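You operate a simulated robot arm through the tools that you are given. There is no shell and no other tool.

You run a simulated two-armed robot. Do the job below in one go: nothing can be reset, and whatever is moved stays where it is left.

## Task
Move the finished jar from the shaker to the brown mat and shake jar 62.
Fine: press start once; leave the jar in the cradle with the clamp open. Set down upright: jar, what you pick out.

Only the result counts: the job must be done as asked and must still hold three seconds after the hand-in. Knocking over, shifting, dropping, spilling or breaking anything else fails it.

## Robot
Two 7-joint arms with two-finger parallel grippers on one trunk that stands fixed in place. Base frame: the origin is at the foot of the trunk, x ahead of it, y to its left, z up; the work surface is at about z = 800. Units: mm, degrees, N and s.
The left shoulder is at [60, 189, 1203], the right one opposite. With the tool pointing down near the work surface each hand reaches from about 100 to 640 mm from the base axis, measured 20 degrees to its own side. Payload 3.43 kg a hand.
The tool frame of a hand sits at the grasp point between the pads (the TCP): z along the fingers, y along the line on which they close. The tips reach 30 mm beyond it. Largest opening 94 mm; finger width 28, thickness 10; the body of the gripper, 50 by 96 mm, starts 55 mm behind the TCP.
Orientation is that of the tool frame in the base frame, as [roll, pitch, yaw] about the fixed x, y, z axes, in that order (R = Rz(yaw) Ry(pitch) Rx(roll)). With the fingers straight down and closing along the base's y, the tool's x points along the base's -x, its y along +y and its z along -z.

## Interface
- The arms move only by the tool move_arm. It takes "left_increments", "right_increments" or both (then of equal length, played together; a hand with none holds still); each is one flat list of numbers, 6 for each row, row after row: the shift along the base's x, y, z in units of 250 mm (1.0 is 250 mm), then the turn, a rotation vector about the base's x, y, z in units of 180 degrees (1.0 is 180 degrees). In form: [dx, dy, dz, rx, ry, rz, dx, dy, dz, rx, ry, rz, ...]. A call has 1 to 20 rows; each row is the pose to reach, as a shift and turn from the pose commanded when the call began. "left_fingers" and "right_fingers" are, for a hand that has rows, the gripper command, from -1 (shut) to 1 (fully open), values between in proportion, set as the call begins (left out, the last holds). A call with a number of a shift or a turn outside -1 to 1 is refused whole. Each row takes 0.2 s and may step no farther than 50 mm and 8.6 degrees from the row before; otherwise, or with a gripper value out of range, the whole call is refused. A pose out of reach is approached as far as the arm can. The call stops where the force on the tool passes 40 N (or 10 N more than at its start, if that is more) or the arm is blocked; 0.2 s more then pass. The fingers move at their own pace (about 153 mm/s each) and stop on an object; they squeeze with about 22 N. The grip force told is the motor's: it shows also when the fingers shut on nothing. Time passes only in rows, and 0.2 s behind the last, so rows that repeat a pose let the fingers close. It gives the time, the measured TCP pose, the force on the tool (base axes), the opening and the grip force at its end, in the units of the frame above (readings bear some noise), with the torque about the TCP (base axes, N m) and any sound that the robot's microphone picked up.
- Cameras (640 x 400 px; columns grow to the right, rows downward): "scene" is now at [14.7, 11.4, 1749.3]; the picture's right is [0.15, -0.99, 0.00], its down [-0.79, -0.12, -0.60] and it looks along [0.59, 0.09, -0.80] (base axes); focal length 351 px, centre (320, 200). "left" rides on the left gripper at [76, -14, -103] in its tool frame; the picture's right is [0.18, 0.98, 0.00], its down [-0.75, 0.14, -0.64] and it looks along [-0.63, 0.12, 0.77] (tool axes); focal length 243 px, centre (320, 200). "right" rides on the right gripper at [76, 14, -102] in its tool frame; the picture's right is [-0.18, 0.98, 0.00], its down [-0.75, -0.14, -0.64] and it looks along [-0.63, -0.12, 0.77] (tool axes); focal length 243 px, centre (320, 200). There is no depth. A picture from a camera that has moved, and an enlarged one, comes with that camera's place and axes in the base frame and with its lens.
- camera(camera): a new picture of that camera. It takes no simulated time.
- slide_trunk(by): slides the trunk up (or, below 0, down) by that many mm; the arms and the scene camera ride with it, the base frame stays. It gives what a move gives, with no picture.
- turn_head(pan, tilt): turns the head with the scene camera to pan (to the left, within 86 degrees either way) and tilt (down, from -29 to 69), counted from straight ahead of the robot. It gives what a move gives.
- enlarge(camera, box): a new picture of the part [left, top, right, bottom] of that camera's present view, enlarged. It takes no simulated time.
- finish_job(): hands the job in; it is judged then, once.

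Nothing tells you positions but the pictures and the camera data. Unless the task says otherwise, let go and move clear before handing in.

The tools are called by a JSON object that holds its "method" and its "body". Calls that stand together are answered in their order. move_arm: Moves the arms, as the interface text tells. Its arguments: {"type":"object","properties":{"left_increments":{"type":"array"},"left_fingers":{"type":"number"},"right_increments":{"type":"array"},"right_fingers":{"type":"number"}},"required":[]} The other tools are called the same way: slide_trunk (by) moves the trunk up or down; turn_head (pan, tilt) turns the head that bears the scene camera; camera (camera) takes a picture; enlarge (camera, box) takes an enlarged picture of a part of a camera's view; finish_job () hands the job in.

At the start:

```text
t: 0.0
left_ee_pos: [391.3, 129.7, 1223.5]
left_tool_rot: [180.0, 0.0, 179.9]
left_contact_force: [-0.1, 0.1, -0.8]
left_ft_torque: [0.01, -0.02, -0.01]
left_opening: 94.1
left_grasp_force: 0.1
right_ee_pos: [422.8, -159.8, 1164.9]
right_tool_rot: [179.9, 0.0, 180.0]
right_contact_force: [1.1, 0.1, -0.7]
right_ft_torque: [0.01, 0.02, 0.01]
right_opening: 94.1
right_grasp_force: 0.0
trunk travel left (down, up): [-875.0, 115.0]
head pan, tilt (commanded): [8.6, 53.0]
```

scene: 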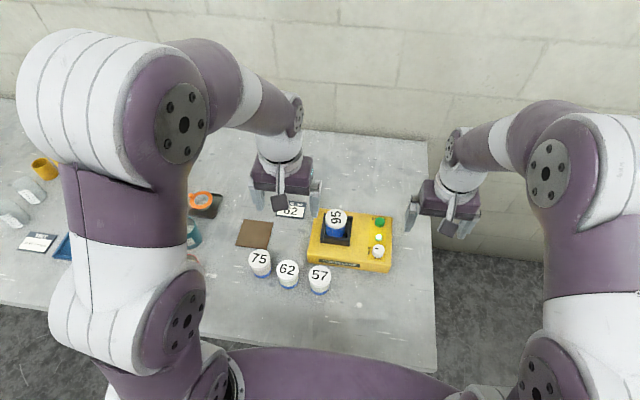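
right: 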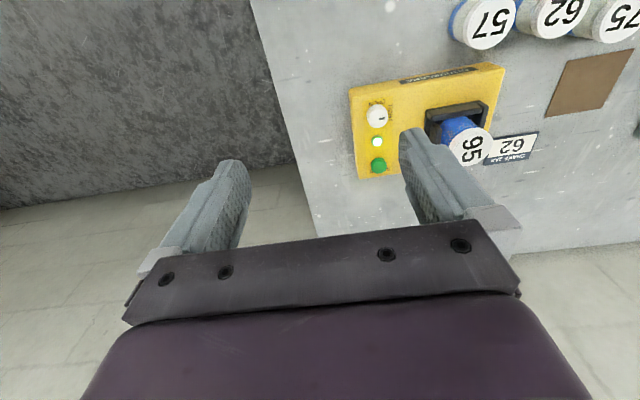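
left: 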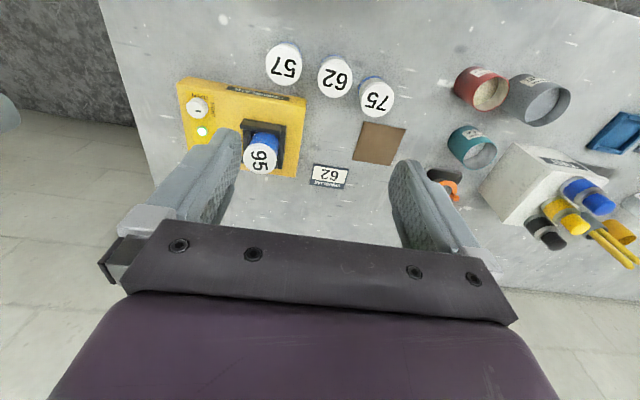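

I see a yellow shaker with jar 95 in its cradle, three jars (75, 62, 57) in front, a brown mat, and a card reading 62. I'll look at enlarged pictures first.

{"method": "enlarge", "body": {"camera": "scene", "box": [220, 180, 420, 305]}}

{"method": "enlarge", "body": {"camera": "left", "box": [160, 30, 420, 200]}}

{"method": "enlarge", "body": {"camera": "right", "box": [330, 0, 640, 200]}}

```text
3.20 times, centred on (320, 242) of scene
camera zoom: at [14.7, 11.4, 1749.3], right [0.15, -0.99, 0.0], down [-0.79, -0.12, -0.6], along [0.59, 0.09, -0.8], focal length 1124 px, centre (320, 64)
```

zoom: 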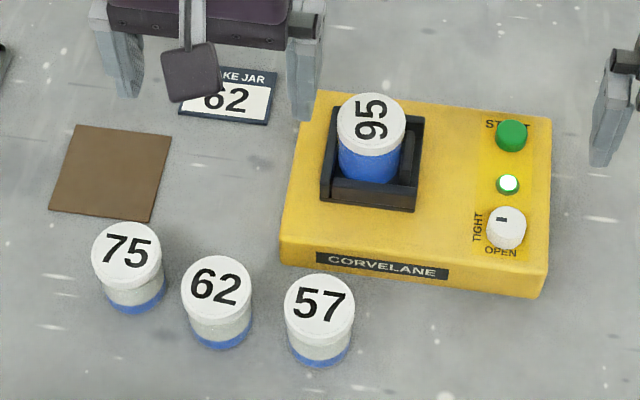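

```text
2.35 times, centred on (290, 115) of left
camera zoom: at [315.4, 115.5, 1325.2], right [-0.18, 0.98, 0.0], down [0.75, 0.14, 0.64], along [0.63, 0.12, -0.77], focal length 571 px, centre (391, 400)
```

zoom: 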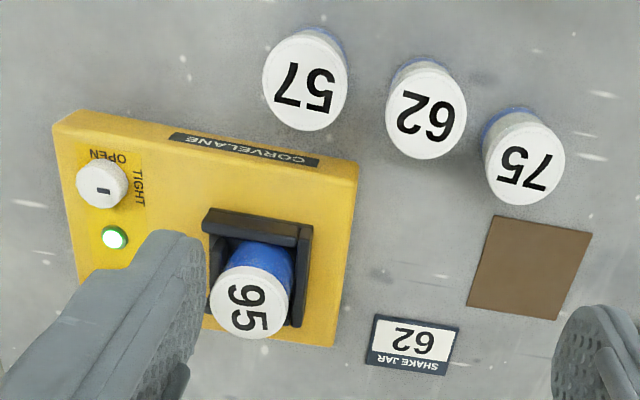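

```text
2.00 times, centred on (485, 100) of right
camera zoom: at [346.9, -145.7, 1267.6], right [0.18, 0.98, 0.0], down [0.75, -0.14, 0.64], along [0.63, -0.12, -0.77], focal length 485 px, centre (-10, 400)
```

zoom: 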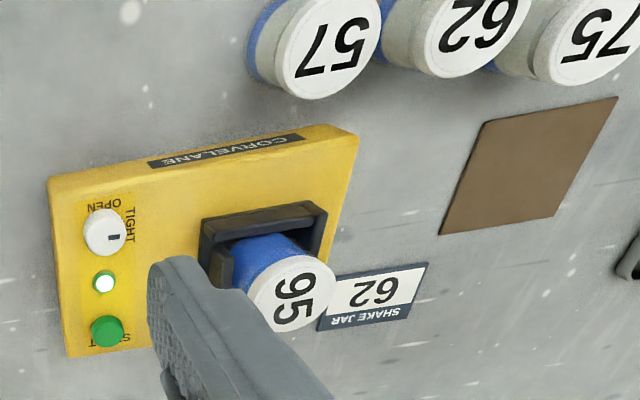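

The jars stand at about (414,159) for 62, (414,73) for 57 and (436,242) for 75. The shaker's knob is near (515,-79) and jar 95 is near (567,50). I'll bring the right hand's camera closer to study the shaker.

{"method": "move_arm", "body": {"right_increments": [0.075, 0.085, -0.0975, 0, 0, 0, 0.15, 0.17, -0.195, 0, 0, 0, 0.225, 0.255, -0.2925, 0, 0, 0, 0.3, 0.34, -0.39, 0, 0, 0]}}

{"method": "camera", "body": {"camera": "right"}}

{"method": "camera", "body": {"camera": "scene"}}

```text
t: 1.0
left_ee_pos: [393.0, 131.6, 1221.5]
left_tool_rot: [179.9, -0.2, 179.9]
left_contact_force: [0.3, 0.6, -0.4]
left_ft_torque: [0.02, 0.02, -0.03]
left_opening: 94.0
left_grasp_force: 0.1
right_ee_pos: [500.2, -72.6, 1066.0]
right_tool_rot: [-180.0, 0.0, 179.9]
right_contact_force: [0.8, -0.2, -0.2]
right_ft_torque: [-0.04, 0.0, 0.01]
right_opening: 93.8
right_grasp_force: 0.0
trunk travel left (down, up): [-875.0, 115.0]
head pan, tilt (commanded): [8.6, 53.0]
```

```text
taken
camera right: at [424.1, -58.4, 1168.0], right [0.18, 0.98, 0.0], down [0.75, -0.14, 0.64], along [0.63, -0.12, -0.77], focal length 243 px, centre (320, 200)
```

right: 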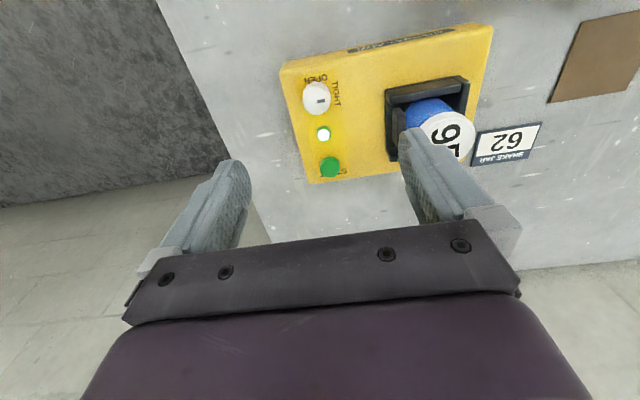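

```text
taken
camera scene: at [17.0, 12.6, 1749.3], right [0.15, -0.99, 0.0], down [-0.79, -0.12, -0.6], along [0.59, 0.09, -0.8], focal length 351 px, centre (320, 200)
```

scene: 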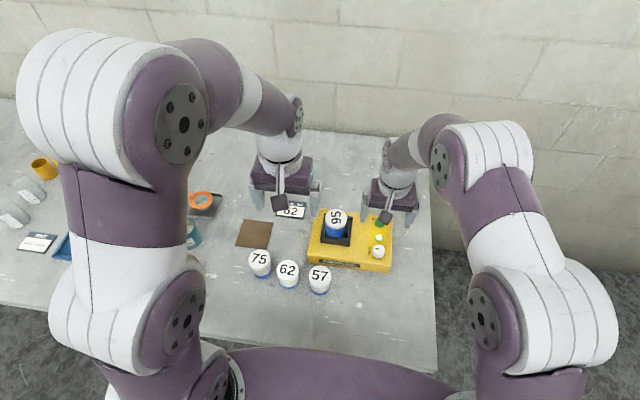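

The right camera now sees the shaker well; the gripper hides part of the jar. I'll enlarge the knob and the cradle.

{"method": "enlarge", "body": {"camera": "right", "box": [280, 60, 360, 110]}}

{"method": "enlarge", "body": {"camera": "right", "box": [270, 10, 510, 190]}}

{"method": "enlarge", "body": {"camera": "scene", "box": [300, 195, 400, 280]}}

```text
8.00 times, centred on (320, 85) of right
camera zoom: at [424.1, -58.4, 1168.0], right [0.18, 0.98, 0.0], down [0.75, -0.14, 0.64], along [0.63, -0.12, -0.77], focal length 1941 px, centre (320, 1120)
```

zoom: 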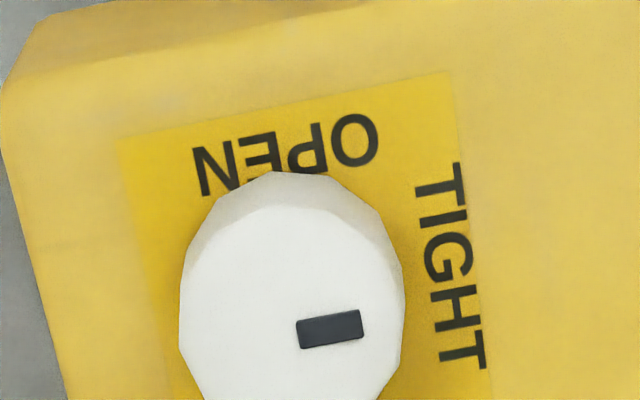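

```text
2.22 times, centred on (390, 100) of right
camera zoom: at [424.1, -58.4, 1168.0], right [0.18, 0.98, 0.0], down [0.75, -0.14, 0.64], along [0.63, -0.12, -0.77], focal length 539 px, centre (164, 422)
```

zoom: 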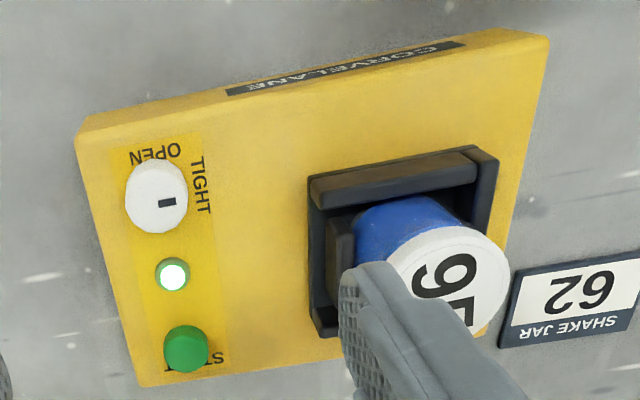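

```text
4.71 times, centred on (350, 238) of scene
camera zoom: at [17.0, 12.6, 1749.3], right [0.15, -0.99, 0.0], down [-0.79, -0.12, -0.6], along [0.59, 0.09, -0.8], focal length 1652 px, centre (179, 24)
```

zoom: 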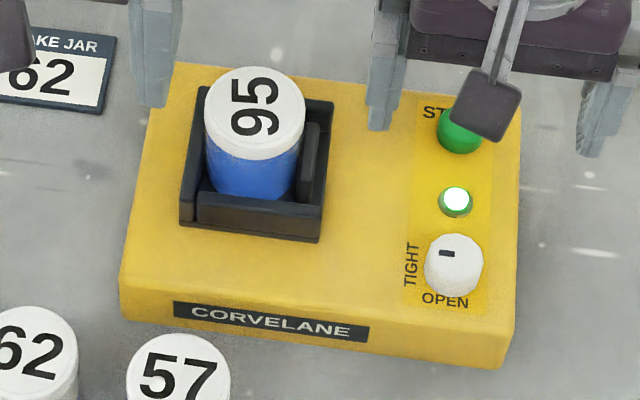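

The knob's mark points at TIGHT (to +y), so opening is a +90° turn about z, towards the robot. The cradle has a movable jaw on its -y side. I'll zoom in further for geometry.

{"method": "enlarge", "body": {"camera": "scene", "box": [312, 200, 362, 252]}}

{"method": "enlarge", "body": {"camera": "left", "box": [220, 100, 340, 200]}}

{"method": "enlarge", "body": {"camera": "right", "box": [370, 60, 490, 170]}}

{"method": "enlarge", "body": {"camera": "scene", "box": [230, 210, 340, 300]}}

```text
7.69 times, centred on (337, 226) of scene
camera zoom: at [17.0, 12.6, 1749.3], right [0.15, -0.99, 0.0], down [-0.79, -0.12, -0.6], along [0.59, 0.09, -0.8], focal length 2701 px, centre (189, 0)
```

zoom: 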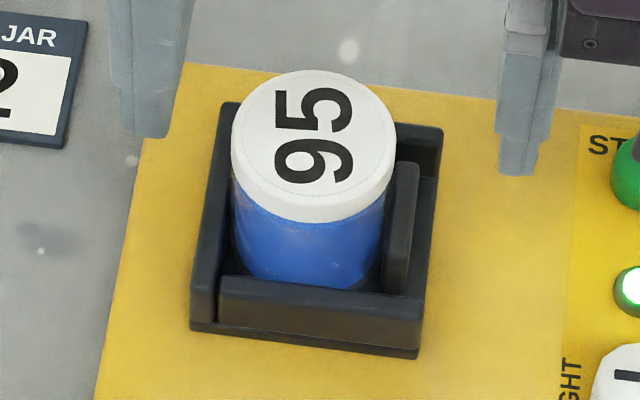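

```text
4.00 times, centred on (280, 150) of left
camera zoom: at [317.1, 116.4, 1324.6], right [-0.18, 0.98, 0.0], down [0.75, 0.14, 0.64], along [0.63, 0.12, -0.77], focal length 970 px, centre (480, 400)
```

zoom: 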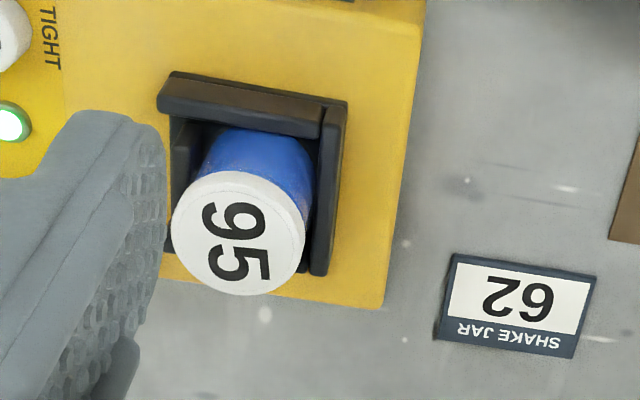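

```text
3.64 times, centred on (430, 115) of right
camera zoom: at [424.1, -58.4, 1168.0], right [0.18, 0.98, 0.0], down [0.75, -0.14, 0.64], along [0.63, -0.12, -0.77], focal length 882 px, centre (-80, 509)
```

zoom: 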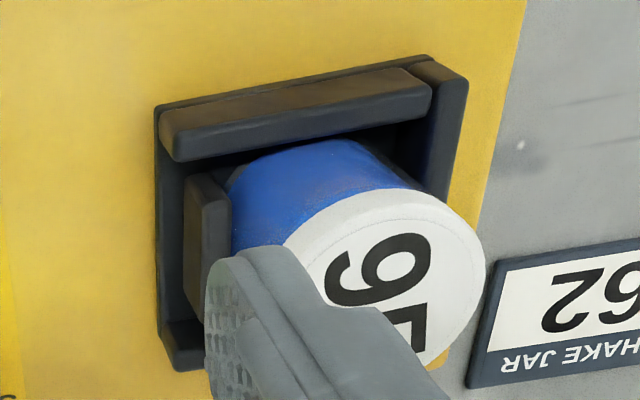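

```text
4.44 times, centred on (285, 255) of scene
camera zoom: at [17.0, 12.6, 1749.3], right [0.15, -0.99, 0.0], down [-0.79, -0.12, -0.6], along [0.59, 0.09, -0.8], focal length 1560 px, centre (476, -44)
```

zoom: 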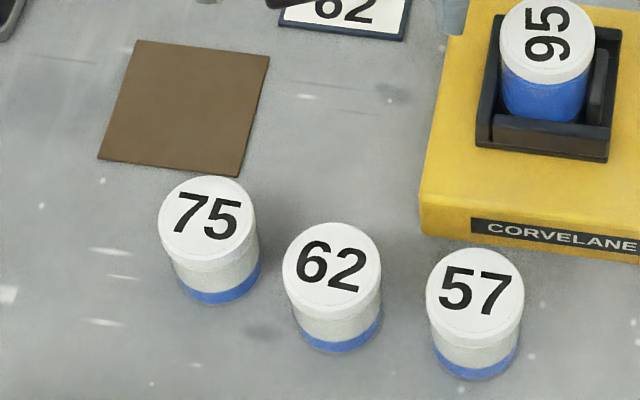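

The cradle looks square to the base axes, with walls about 35 mm high and roughly 50 mm of the jar standing above them. I'll bring the right hand above the knob and centre on it visually.

{"method": "move_arm", "body": {"right_increments": [0.023, -0.007, -0.142, 0, 0, 0, 0.046, -0.014, -0.285, 0, 0, 0, 0.068, -0.021, -0.427, 0, 0, 0, 0.068, -0.021, -0.427, 0, 0, 0], "right_fingers": 0.3}}

{"method": "enlarge", "body": {"camera": "right", "box": [240, 60, 400, 160]}}

{"method": "camera", "body": {"camera": "right"}}

{"method": "enlarge", "body": {"camera": "scene", "box": [330, 180, 430, 270]}}

```text
t: 2.0
left_ee_pos: [390.9, 130.1, 1222.0]
left_tool_rot: [-179.9, 0.0, -180.0]
left_contact_force: [-1.2, 0.2, 0.6]
left_ft_torque: [0.0, -0.02, -0.03]
left_opening: 93.8
left_grasp_force: 0.1
right_ee_pos: [516.4, -81.3, 957.9]
right_tool_rot: [179.9, 0.1, -180.0]
right_contact_force: [-0.3, 0.3, 0.4]
right_ft_torque: [-0.03, 0.01, 0.0]
right_opening: 61.0
right_grasp_force: 0.1
trunk travel left (down, up): [-875.0, 115.0]
head pan, tilt (commanded): [8.6, 53.0]
```

```text
4.00 times, centred on (320, 110) of right
camera zoom: at [439.8, -66.9, 1059.8], right [0.18, 0.98, 0.0], down [0.75, -0.14, 0.64], along [0.63, -0.12, -0.77], focal length 970 px, centre (320, 560)
```

zoom: 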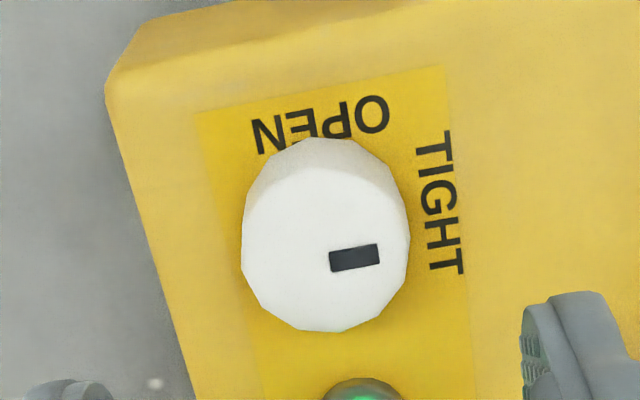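

```text
taken
camera right: at [439.8, -66.9, 1059.8], right [0.18, 0.98, 0.0], down [0.75, -0.14, 0.64], along [0.63, -0.12, -0.77], focal length 243 px, centre (320, 200)
```

right: 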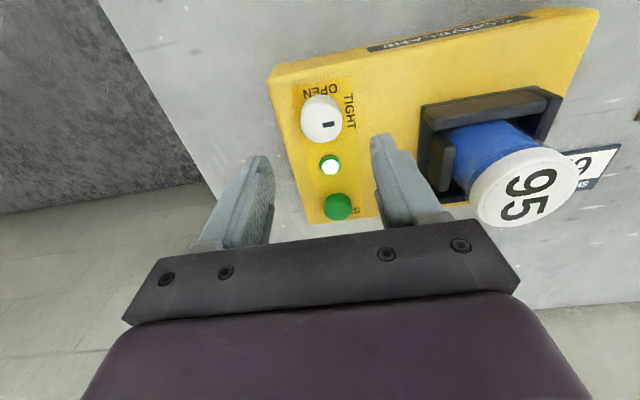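

```text
4.44 times, centred on (380, 225) of scene
camera zoom: at [14.3, 11.4, 1749.4], right [0.15, -0.99, 0.0], down [-0.79, -0.12, -0.6], along [0.59, 0.09, -0.8], focal length 1560 px, centre (53, 89)
```

zoom: 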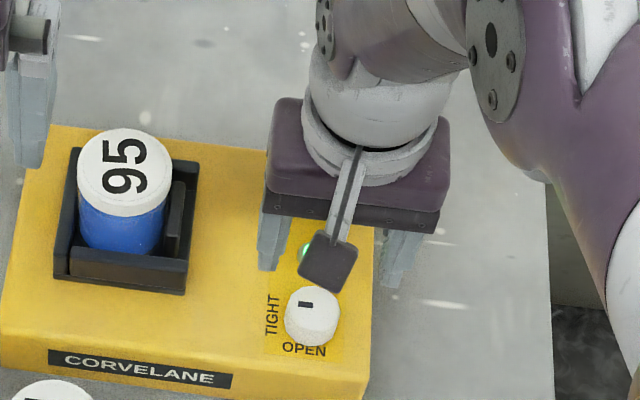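

The knob is about 31 mm across, centred near (510.5, -78.5) with its top at about z 885. I'll turn the right hand by -45° above it, which leaves a symmetric ±45° turn, and check the centring from that new viewpoint.

{"method": "move_arm", "body": {"right_increments": [-0.004, 0.001, -0.02, 0, 0, -0.042, -0.008, 0.002, -0.04, 0, 0, -0.084, -0.012, 0.003, -0.06, 0, 0, -0.126, -0.016, 0.004, -0.08, 0, 0, -0.168, -0.02, 0.005, -0.1, 0, 0, -0.21, -0.022, 0.006, -0.12, 0, 0, -0.25, -0.022, 0.006, -0.12, 0, 0, -0.25]}}

{"method": "camera", "body": {"camera": "right"}}

{"method": "enlarge", "body": {"camera": "right", "box": [240, 60, 400, 160]}}

{"method": "enlarge", "body": {"camera": "scene", "box": [345, 200, 425, 270]}}

```text
t: 3.6
left_ee_pos: [392.0, 129.6, 1222.6]
left_tool_rot: [180.0, -0.1, 179.9]
left_contact_force: [0.0, 1.5, -0.1]
left_ft_torque: [0.03, 0.04, 0.03]
left_opening: 94.1
left_grasp_force: 0.1
right_ee_pos: [510.5, -79.7, 931.5]
right_tool_rot: [180.0, 0.0, 134.9]
right_contact_force: [-0.7, 0.7, 0.3]
right_ft_torque: [-0.01, 0.02, -0.01]
right_opening: 61.0
right_grasp_force: 0.0
trunk travel left (down, up): [-875.0, 115.0]
head pan, tilt (commanded): [8.6, 53.0]
```

```text
taken
camera right: at [466.7, -15.1, 1033.5], right [0.83, 0.56, 0.0], down [0.43, -0.63, 0.64], along [0.36, -0.53, -0.77], focal length 243 px, centre (320, 200)
```

right: 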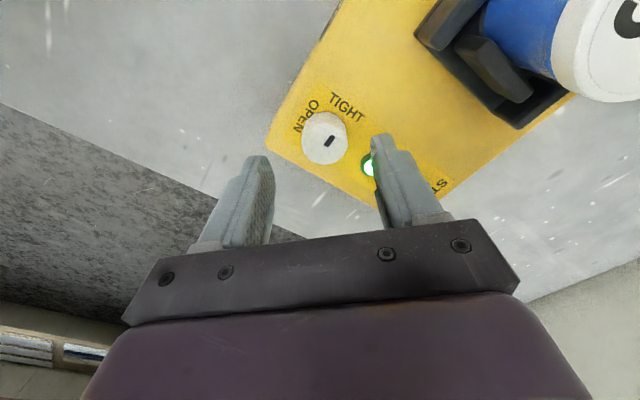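

```text
4.00 times, centred on (320, 110) of right
camera zoom: at [466.7, -15.1, 1033.5], right [0.83, 0.56, 0.0], down [0.43, -0.63, 0.64], along [0.36, -0.53, -0.77], focal length 970 px, centre (320, 560)
```

zoom: 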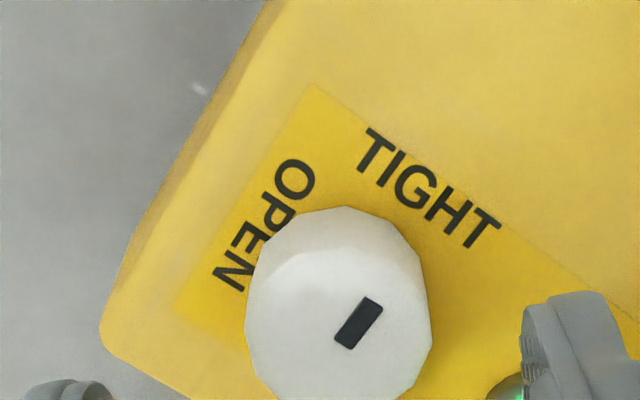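

```text
5.71 times, centred on (385, 235) of scene
camera zoom: at [14.7, 11.4, 1749.3], right [0.15, -0.99, 0.0], down [-0.79, -0.12, -0.6], along [0.59, 0.09, -0.8], focal length 2006 px, centre (-51, 0)
```

zoom: 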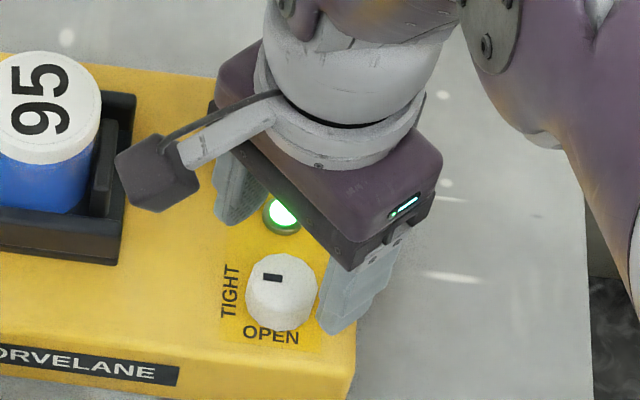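

The knob centre sits about 2 mm in +x and 1.5 mm in +y from the tool axis, with the panel surface near z 867. I'll correct for that, lower the tips to about z 872, and check before gripping.

{"method": "move_arm", "body": {"right_increments": [0.008, 0.006, -0.05, 0, 0, 0, 0.008, 0.006, -0.09, 0, 0, 0, 0.008, 0.006, -0.116, 0, 0, 0, 0.008, 0.006, -0.116, 0, 0, 0]}}

{"method": "camera", "body": {"camera": "right"}}

{"method": "enlarge", "body": {"camera": "right", "box": [220, 80, 420, 205]}}

{"method": "enlarge", "body": {"camera": "scene", "box": [345, 200, 425, 270]}}

```text
t: 4.6
left_ee_pos: [392.2, 129.7, 1223.0]
left_tool_rot: [179.9, 0.0, 180.0]
left_contact_force: [-0.4, 0.6, 0.2]
left_ft_torque: [0.02, -0.02, 0.0]
left_opening: 94.0
left_grasp_force: 0.1
right_ee_pos: [513.1, -75.9, 901.6]
right_tool_rot: [180.0, 0.0, 135.1]
right_contact_force: [0.6, -0.2, 0.7]
right_ft_torque: [-0.01, -0.01, -0.03]
right_opening: 61.2
right_grasp_force: 0.1
trunk travel left (down, up): [-875.0, 115.0]
head pan, tilt (commanded): [8.6, 53.0]
```

```text
taken
camera right: at [468.8, -12.6, 1004.0], right [0.83, 0.56, 0.0], down [0.43, -0.63, 0.64], along [0.36, -0.53, -0.77], focal length 243 px, centre (320, 200)
```

right: 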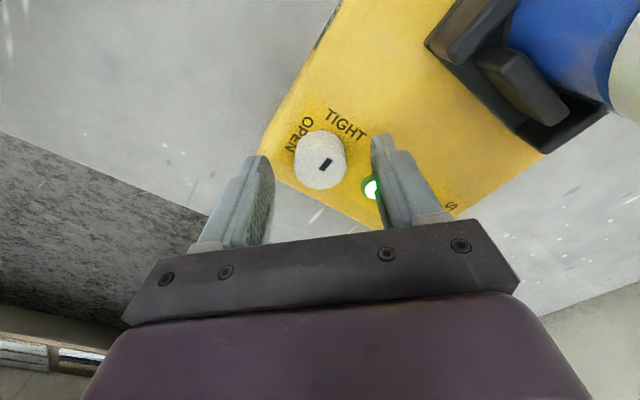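

```text
3.20 times, centred on (320, 142) of right
camera zoom: at [468.8, -12.6, 1004.0], right [0.83, 0.56, 0.0], down [0.43, -0.63, 0.64], along [0.36, -0.53, -0.77], focal length 776 px, centre (320, 384)
```

zoom: 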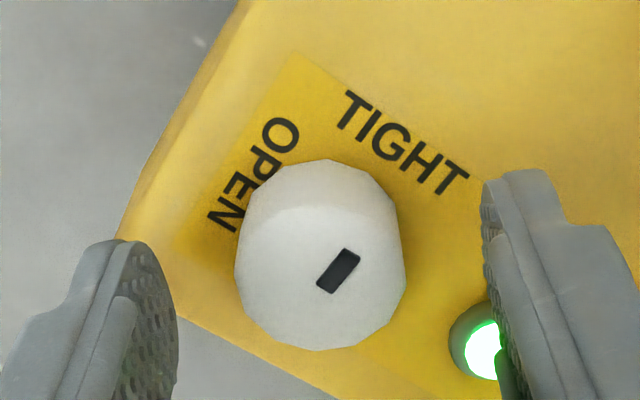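

```text
5.71 times, centred on (385, 235) of scene
camera zoom: at [14.9, 11.4, 1749.3], right [0.15, -0.99, 0.0], down [-0.79, -0.12, -0.6], along [0.59, 0.09, -0.8], focal length 2006 px, centre (-51, 0)
```

zoom: 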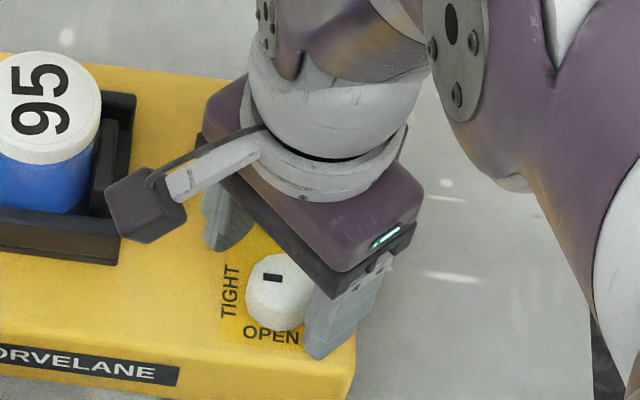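

The fingers straddle the knob, centred to about 1 mm. I'll close on it now.

{"method": "move_arm", "body": {"right_increments": [-0.004, 0, 0, 0, 0, 0, -0.004, 0, 0, 0, 0, 0, -0.004, 0, 0, 0, 0, 0], "right_fingers": -1}}

{"method": "enlarge", "body": {"camera": "right", "box": [220, 80, 420, 205]}}

{"method": "enlarge", "body": {"camera": "scene", "box": [345, 200, 425, 270]}}

```text
t: 5.4
left_ee_pos: [392.7, 129.9, 1221.9]
left_tool_rot: [180.0, 0.0, -180.0]
left_contact_force: [0.2, 0.1, 0.2]
left_ft_torque: [0.01, -0.01, 0.0]
left_opening: 94.2
left_grasp_force: 0.0
right_ee_pos: [512.2, -77.7, 901.2]
right_tool_rot: [179.9, 0.1, 135.0]
right_contact_force: [3.6, 1.1, -1.5]
right_ft_torque: [0.09, -0.32, 0.0]
right_opening: 31.7
right_grasp_force: 44.8
trunk travel left (down, up): [-875.0, 115.0]
head pan, tilt (commanded): [8.6, 53.0]
```

```text
3.20 times, centred on (320, 142) of right
camera zoom: at [468.1, -12.9, 1004.0], right [0.83, 0.57, 0.0], down [0.43, -0.63, 0.64], along [0.36, -0.53, -0.77], focal length 776 px, centre (320, 384)
```

zoom: 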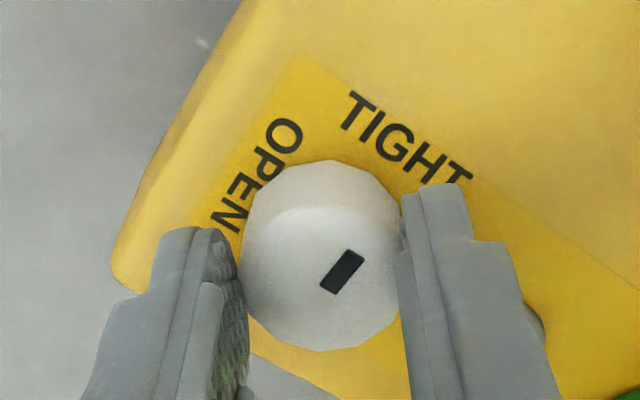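

```text
5.71 times, centred on (385, 235) of scene
camera zoom: at [15.6, 11.7, 1749.3], right [0.15, -0.99, 0.0], down [-0.79, -0.12, -0.6], along [0.59, 0.09, -0.8], focal length 2006 px, centre (-51, 0)
```

zoom: 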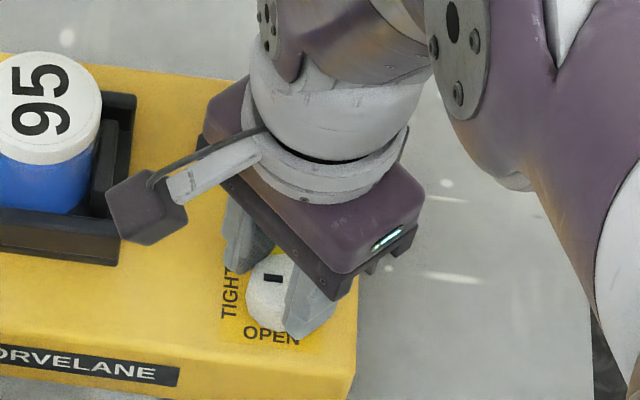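

The knob is gripped (opening 31.7 mm). I'll turn it +90° towards OPEN.

{"method": "move_arm", "body": {"right_increments": [0, 0, 0, 0, 0, 0.04545, 0, 0, 0, 0, 0, 0.0909, 0, 0, 0, 0, 0, 0.13635, 0, 0, 0, 0, 0, 0.1818, 0, 0, 0, 0, 0, 0.22725, 0, 0, 0, 0, 0, 0.2727, 0, 0, 0, 0, 0, 0.31815, 0, 0, 0, 0, 0, 0.3636, 0, 0, 0, 0, 0, 0.40905, 0, 0, 0, 0, 0, 0.4545, 0, 0, 0, 0, 0, 0.5, 0, 0, 0, 0, 0, 0.5]}}

{"method": "camera", "body": {"camera": "right"}}

{"method": "enlarge", "body": {"camera": "scene", "box": [305, 195, 425, 275]}}

{"method": "enlarge", "body": {"camera": "right", "box": [220, 80, 420, 205]}}

```text
t: 7.6
left_ee_pos: [391.2, 127.9, 1222.2]
left_tool_rot: [179.8, -0.1, -179.9]
left_contact_force: [-0.4, 0.9, 0.4]
left_ft_torque: [-0.03, 0.0, 0.0]
left_opening: 94.0
left_grasp_force: 0.1
right_ee_pos: [511.7, -83.1, 900.7]
right_tool_rot: [-179.9, 0.0, -146.1]
right_contact_force: [2.3, -34.3, 3.7]
right_ft_torque: [-1.08, -0.67, -0.17]
right_opening: 31.9
right_grasp_force: 45.2
trunk travel left (down, up): [-875.0, 115.0]
head pan, tilt (commanded): [8.6, 53.0]
stopped in row 10 (right hand): the force on the tool passed its limit at 41 N (the readings are from after the stop); the commanded pose is now the measured one
```

```text
taken
camera right: at [440.2, -113.1, 1003.9], right [-0.4, 0.92, 0.0], down [0.7, 0.3, 0.64], along [0.59, 0.25, -0.77], focal length 243 px, centre (320, 200)
```

right: 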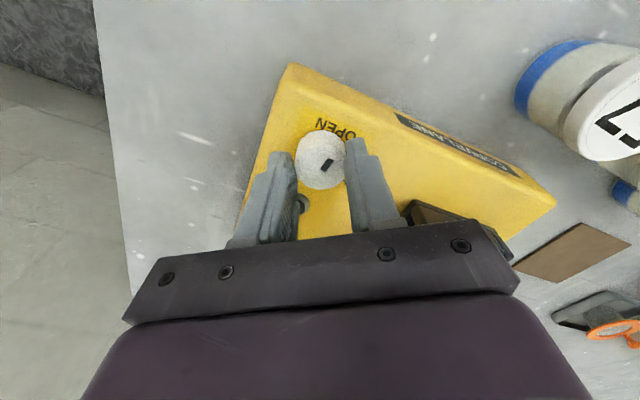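

```text
5.00 times, centred on (365, 235) of scene
camera zoom: at [14.2, 7.4, 1749.2], right [0.15, -0.99, 0.0], down [-0.79, -0.12, -0.6], along [0.59, 0.09, -0.8], focal length 1755 px, centre (95, 25)
```

zoom: 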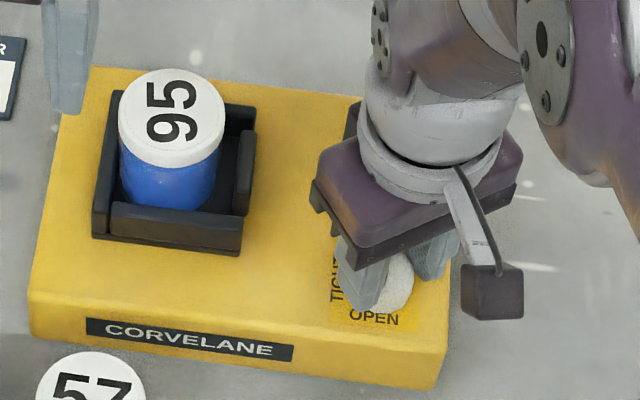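

```text
3.20 times, centred on (320, 142) of right
camera zoom: at [440.2, -113.1, 1003.9], right [-0.4, 0.92, 0.0], down [0.7, 0.3, 0.64], along [0.59, 0.25, -0.77], focal length 776 px, centre (320, 384)
```

zoom: 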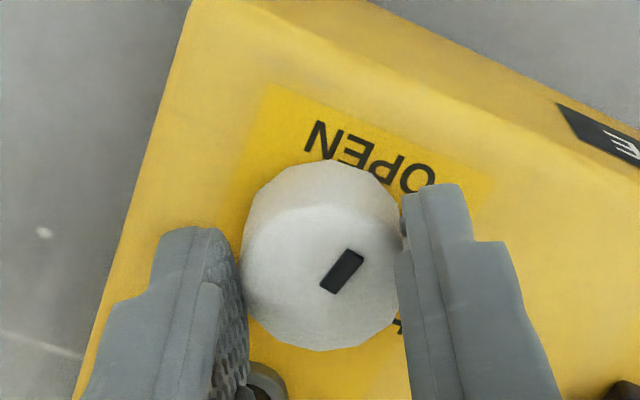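

The knob turned with the hand about 79° before the side force stopped it, because the tool axis was about 4 mm off the knob's axis. The knob centre works out at about (515.3, -80.7) and only the tips were engaged, so I'll release, recentre and regrip lower.

{"method": "move_arm", "body": {"right_increments": [0, 0, 0, 0, 0, 0, 0, 0, 0, 0, 0, 0], "right_fingers": 0.2}}

{"method": "enlarge", "body": {"camera": "right", "box": [220, 80, 420, 205]}}

{"method": "enlarge", "body": {"camera": "scene", "box": [305, 195, 425, 275]}}

```text
t: 8.2
left_ee_pos: [391.6, 128.9, 1223.2]
left_tool_rot: [179.8, 0.0, 180.0]
left_contact_force: [0.8, 0.4, 0.6]
left_ft_torque: [0.0, 0.01, -0.03]
left_opening: 94.1
left_grasp_force: 0.0
right_ee_pos: [511.0, -78.7, 902.5]
right_tool_rot: [180.0, 0.1, -146.0]
right_contact_force: [1.0, 0.6, -0.5]
right_ft_torque: [-0.02, 0.0, 0.01]
right_opening: 56.2
right_grasp_force: 0.0
trunk travel left (down, up): [-875.0, 115.0]
head pan, tilt (commanded): [8.6, 53.0]
```

```text
3.20 times, centred on (320, 142) of right
camera zoom: at [440.2, -109.9, 1004.1], right [-0.4, 0.92, 0.0], down [0.7, 0.3, 0.64], along [0.59, 0.26, -0.77], focal length 776 px, centre (320, 384)
```

zoom: 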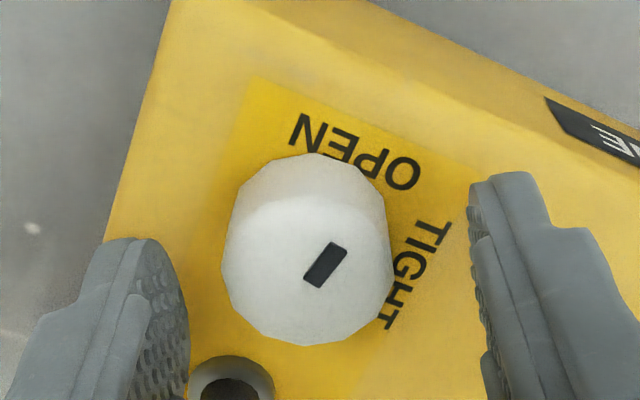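

```text
5.00 times, centred on (365, 235) of scene
camera zoom: at [14.7, 9.2, 1749.3], right [0.15, -0.99, 0.0], down [-0.79, -0.12, -0.6], along [0.59, 0.09, -0.8], focal length 1755 px, centre (95, 25)
```

zoom: 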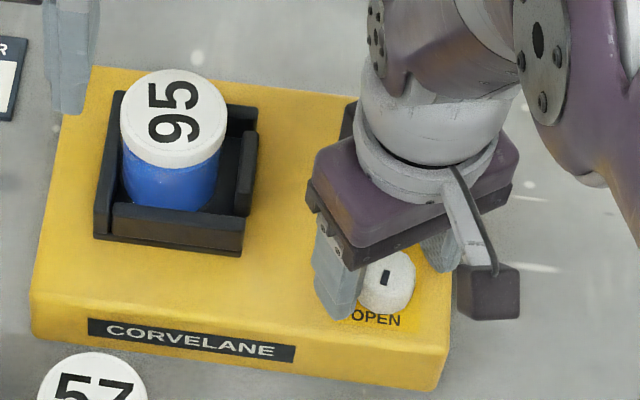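

The lamp went out when the clamp opened, and the mark is about 11° short of OPEN. I'll recentre, lower 8 mm and regrip.

{"method": "move_arm", "body": {"right_increments": [0.016, -0.006, 0, 0, 0, 0, 0.016, -0.006, -0.032, 0, 0, 0, 0.016, -0.006, -0.032, 0, 0, 0], "right_fingers": 0.2}}

{"method": "enlarge", "body": {"camera": "right", "box": [220, 80, 420, 205]}}

{"method": "enlarge", "body": {"camera": "scene", "box": [345, 200, 425, 270]}}

```text
t: 9.0
left_ee_pos: [392.6, 130.9, 1223.3]
left_tool_rot: [-180.0, 0.0, -180.0]
left_contact_force: [-0.3, 0.2, -0.1]
left_ft_torque: [-0.01, -0.02, -0.01]
left_opening: 94.0
left_grasp_force: 0.1
right_ee_pos: [516.0, -79.1, 892.6]
right_tool_rot: [-179.9, 0.0, -146.0]
right_contact_force: [-0.3, -0.7, 0.4]
right_ft_torque: [0.02, 0.02, -0.01]
right_opening: 56.3
right_grasp_force: 0.0
trunk travel left (down, up): [-875.0, 115.0]
head pan, tilt (commanded): [8.6, 53.0]
```

```text
3.20 times, centred on (320, 142) of right
camera zoom: at [445.1, -110.1, 995.6], right [-0.4, 0.92, 0.0], down [0.7, 0.31, 0.64], along [0.59, 0.25, -0.77], focal length 776 px, centre (320, 384)
```

zoom: 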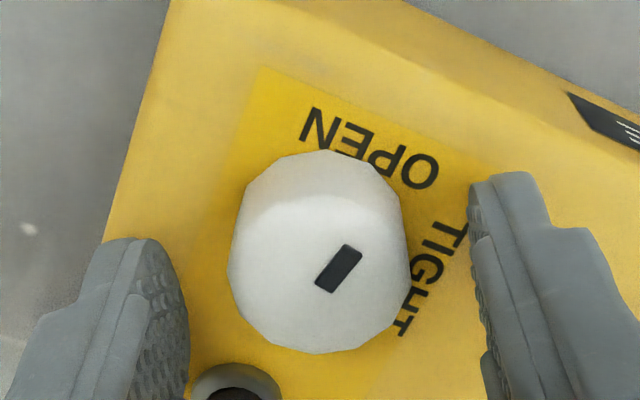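

```text
5.71 times, centred on (385, 235) of scene
camera zoom: at [14.7, 11.9, 1749.3], right [0.15, -0.99, 0.0], down [-0.79, -0.12, -0.6], along [0.59, 0.09, -0.8], focal length 2006 px, centre (-51, 0)
```

zoom: 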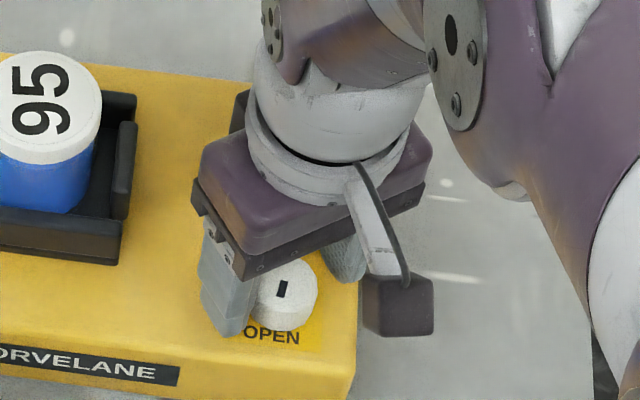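

The shaker hasn't shifted. I'll grip and turn the remaining ~11.5°.

{"method": "move_arm", "body": {"right_increments": [0, 0, 0, 0, 0, 0, 0, 0, 0, 0, 0, 0, 0, 0, 0, 0, 0, 0.032, 0, 0, 0, 0, 0, 0.064, 0, 0, 0, 0, 0, 0.064], "right_fingers": -1}}

{"method": "enlarge", "body": {"camera": "right", "box": [220, 80, 420, 205]}}

{"method": "enlarge", "body": {"camera": "scene", "box": [305, 195, 425, 275]}}

```text
t: 10.2
left_ee_pos: [392.4, 131.6, 1221.3]
left_tool_rot: [-179.9, 0.0, 180.0]
left_contact_force: [-0.3, 0.2, -0.2]
left_ft_torque: [0.02, 0.01, 0.01]
left_opening: 93.8
left_grasp_force: 0.0
right_ee_pos: [516.1, -79.3, 892.8]
right_tool_rot: [180.0, 0.1, -134.4]
right_contact_force: [0.2, 9.1, -8.9]
right_ft_torque: [0.8, -0.33, -0.56]
right_opening: 32.8
right_grasp_force: 45.1
trunk travel left (down, up): [-875.0, 115.0]
head pan, tilt (commanded): [8.6, 53.0]
```

```text
3.20 times, centred on (320, 142) of right
camera zoom: at [452.5, -123.4, 995.8], right [-0.57, 0.82, 0.0], down [0.63, 0.44, 0.64], along [0.53, 0.37, -0.77], focal length 776 px, centre (320, 384)
```

zoom: 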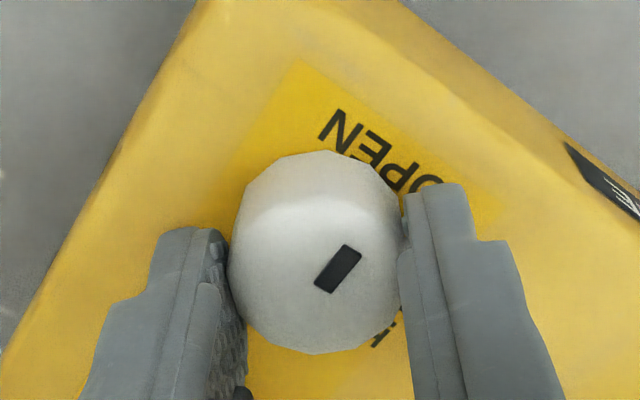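

```text
5.00 times, centred on (365, 235) of scene
camera zoom: at [15.9, 12.8, 1749.2], right [0.15, -0.99, 0.0], down [-0.79, -0.12, -0.6], along [0.59, 0.09, -0.8], focal length 1755 px, centre (95, 25)
```

zoom: 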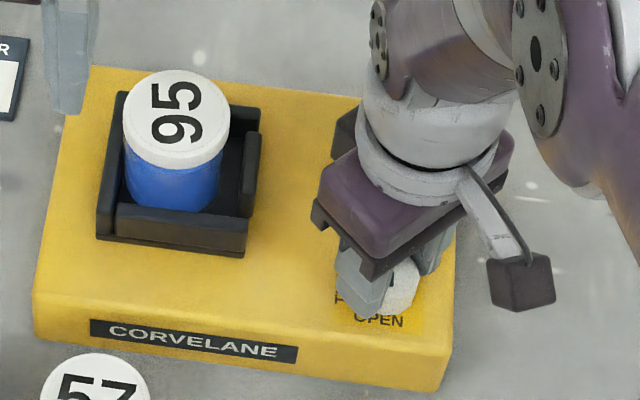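

There is a small resisting torque at the end, so it appears to be at the stop. I'll release, lift and check the mark.

{"method": "move_arm", "body": {"right_increments": [0, 0, 0, 0, 0, 0, 0, 0, 0, 0, 0, 0, 0, 0, 0.1, 0, 0, 0, 0, 0, 0.25, 0, 0, 0, 0, 0, 0.4, 0, 0, 0], "right_fingers": 0.2}}

{"method": "camera", "body": {"camera": "right"}}

{"method": "enlarge", "body": {"camera": "scene", "box": [305, 195, 425, 275]}}

```text
t: 11.4
left_ee_pos: [391.2, 130.4, 1223.8]
left_tool_rot: [180.0, 0.1, -179.9]
left_contact_force: [0.3, -0.7, -0.2]
left_ft_torque: [-0.02, -0.02, -0.01]
left_opening: 94.0
left_grasp_force: 0.0
right_ee_pos: [513.1, -80.5, 992.9]
right_tool_rot: [-180.0, 0.0, -134.5]
right_contact_force: [0.2, 0.0, -0.1]
right_ft_torque: [0.01, -0.01, 0.02]
right_opening: 56.3
right_grasp_force: 0.1
trunk travel left (down, up): [-875.0, 115.0]
head pan, tilt (commanded): [8.6, 53.0]
```

```text
taken
camera right: at [450.2, -124.3, 1095.1], right [-0.57, 0.82, 0.0], down [0.63, 0.44, 0.64], along [0.53, 0.37, -0.77], focal length 243 px, centre (320, 200)
```

right: 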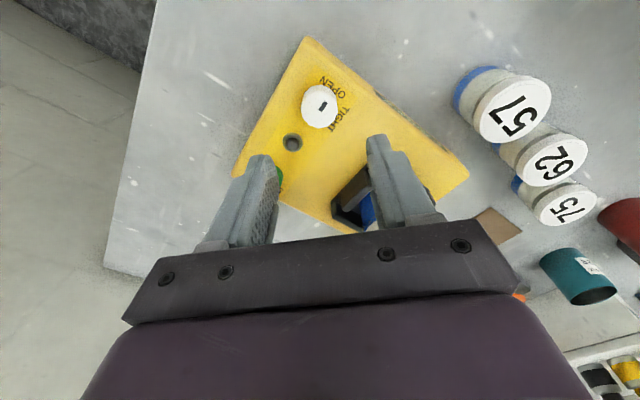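

```text
5.00 times, centred on (365, 235) of scene
camera zoom: at [14.0, 11.6, 1749.3], right [0.15, -0.99, 0.0], down [-0.79, -0.12, -0.6], along [0.6, 0.09, -0.8], focal length 1755 px, centre (95, 25)
```

zoom: 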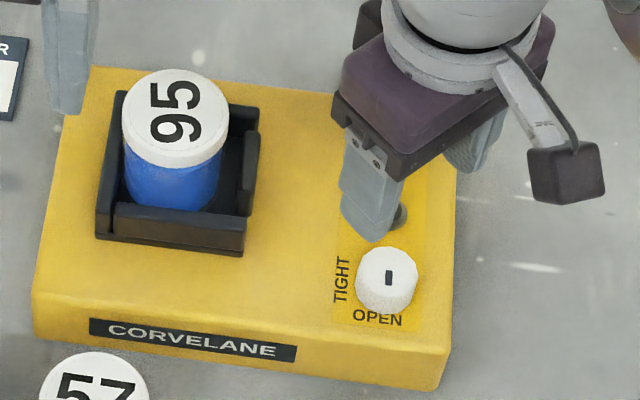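

The mark points at OPEN and the jaw is back. I'll withdraw the right hand, then bring the left hand above jar 95.

{"method": "move_arm", "body": {"right_increments": [-0.06, -0.12, 0.09, 0, 0, 0, -0.12, -0.24, 0.18, 0, 0, 0, -0.18, -0.36, 0.27, 0, 0, 0, -0.24, -0.48, 0.36, 0, 0, 0, -0.3, -0.6, 0.43, 0, 0, 0]}}

{"method": "move_arm", "body": {"left_increments": [0.1, -0.04, -0.11, 0, 0, 0, 0.2, -0.09, -0.22, 0, 0, 0, 0.3, -0.13, -0.33, 0, 0, 0, 0.4, -0.18, -0.44, 0, 0, 0, 0.5, -0.22, -0.55, 0, 0, 0, 0.6, -0.27, -0.65, 0, 0, 0, 0.66, -0.28, -0.69, 0, 0, 0, 0.66, -0.28, -0.69, 0, 0, 0]}}

{"method": "camera", "body": {"camera": "left"}}

{"method": "camera", "body": {"camera": "scene"}}

```text
t: 12.6
left_ee_pos: [392.0, 130.3, 1223.4]
left_tool_rot: [180.0, 0.0, 180.0]
left_contact_force: [-0.1, 0.0, -0.2]
left_ft_torque: [0.04, 0.0, 0.01]
left_opening: 94.0
left_grasp_force: 0.1
right_ee_pos: [439.0, -229.1, 1103.6]
right_tool_rot: [180.0, 0.1, -134.4]
right_contact_force: [0.1, 0.6, 0.3]
right_ft_torque: [0.04, 0.01, 0.01]
right_opening: 56.3
right_grasp_force: 0.1
trunk travel left (down, up): [-875.0, 115.0]
head pan, tilt (commanded): [8.6, 53.0]
```

```text
t: 14.4
left_ee_pos: [557.5, 60.7, 1050.1]
left_tool_rot: [-179.9, 0.0, -180.0]
left_contact_force: [0.3, -0.6, 0.5]
left_ft_torque: [-0.01, 0.01, -0.02]
left_opening: 94.0
left_grasp_force: 0.0
right_ee_pos: [440.4, -228.1, 1103.9]
right_tool_rot: [-179.9, 0.0, -134.4]
right_contact_force: [0.9, 0.3, -0.2]
right_ft_torque: [-0.01, 0.0, -0.01]
right_opening: 56.4
right_grasp_force: 0.1
trunk travel left (down, up): [-875.0, 115.0]
head pan, tilt (commanded): [8.6, 53.0]
```

```text
taken
camera left: at [481.6, 45.3, 1152.2], right [-0.18, 0.98, 0.0], down [0.75, 0.14, 0.64], along [0.63, 0.12, -0.77], focal length 243 px, centre (320, 200)
```

left: 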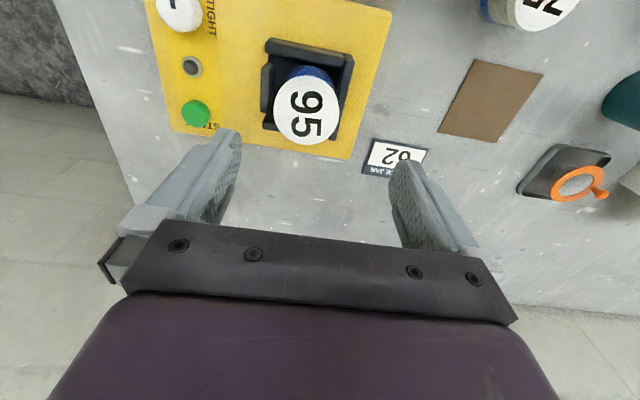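

```text
taken
camera scene: at [14.2, 11.4, 1749.4], right [0.15, -0.99, 0.0], down [-0.79, -0.12, -0.6], along [0.59, 0.09, -0.8], focal length 351 px, centre (320, 200)
```

scene: 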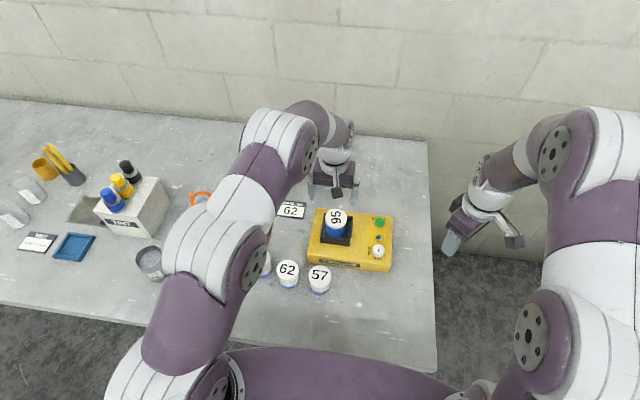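

{"method": "enlarge", "body": {"camera": "left", "box": [240, 30, 400, 150]}}

{"method": "enlarge", "body": {"camera": "scene", "box": [305, 180, 405, 270]}}

{"method": "enlarge", "body": {"camera": "right", "box": [200, 0, 640, 200]}}

```text
3.33 times, centred on (320, 90) of left
camera zoom: at [481.6, 45.3, 1152.2], right [-0.18, 0.98, 0.0], down [0.75, 0.14, 0.64], along [0.63, 0.12, -0.77], focal length 809 px, centre (320, 567)
```

zoom: 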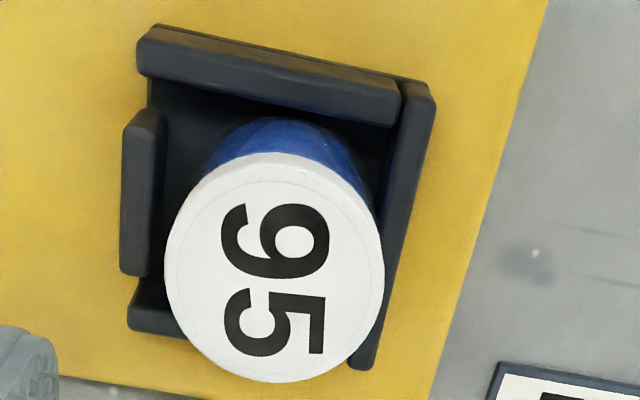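

```text
4.44 times, centred on (355, 225) of scene
camera zoom: at [14.2, 11.4, 1749.4], right [0.15, -0.99, 0.0], down [-0.79, -0.12, -0.6], along [0.59, 0.09, -0.8], focal length 1560 px, centre (164, 89)
```

zoom: 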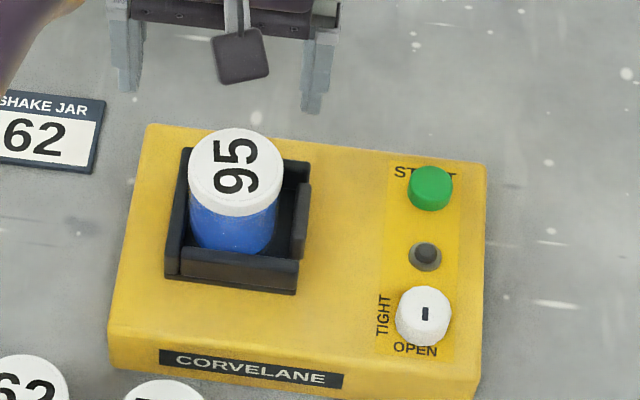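

```text
1.45 times, centred on (420, 100) of right
camera zoom: at [376.2, -272.5, 1205.9], right [-0.57, 0.82, 0.0], down [0.63, 0.44, 0.64], along [0.53, 0.37, -0.77], focal length 353 px, centre (174, 346)
```

zoom: 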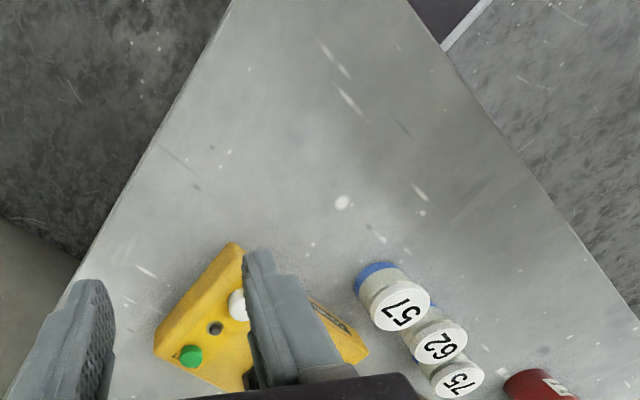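

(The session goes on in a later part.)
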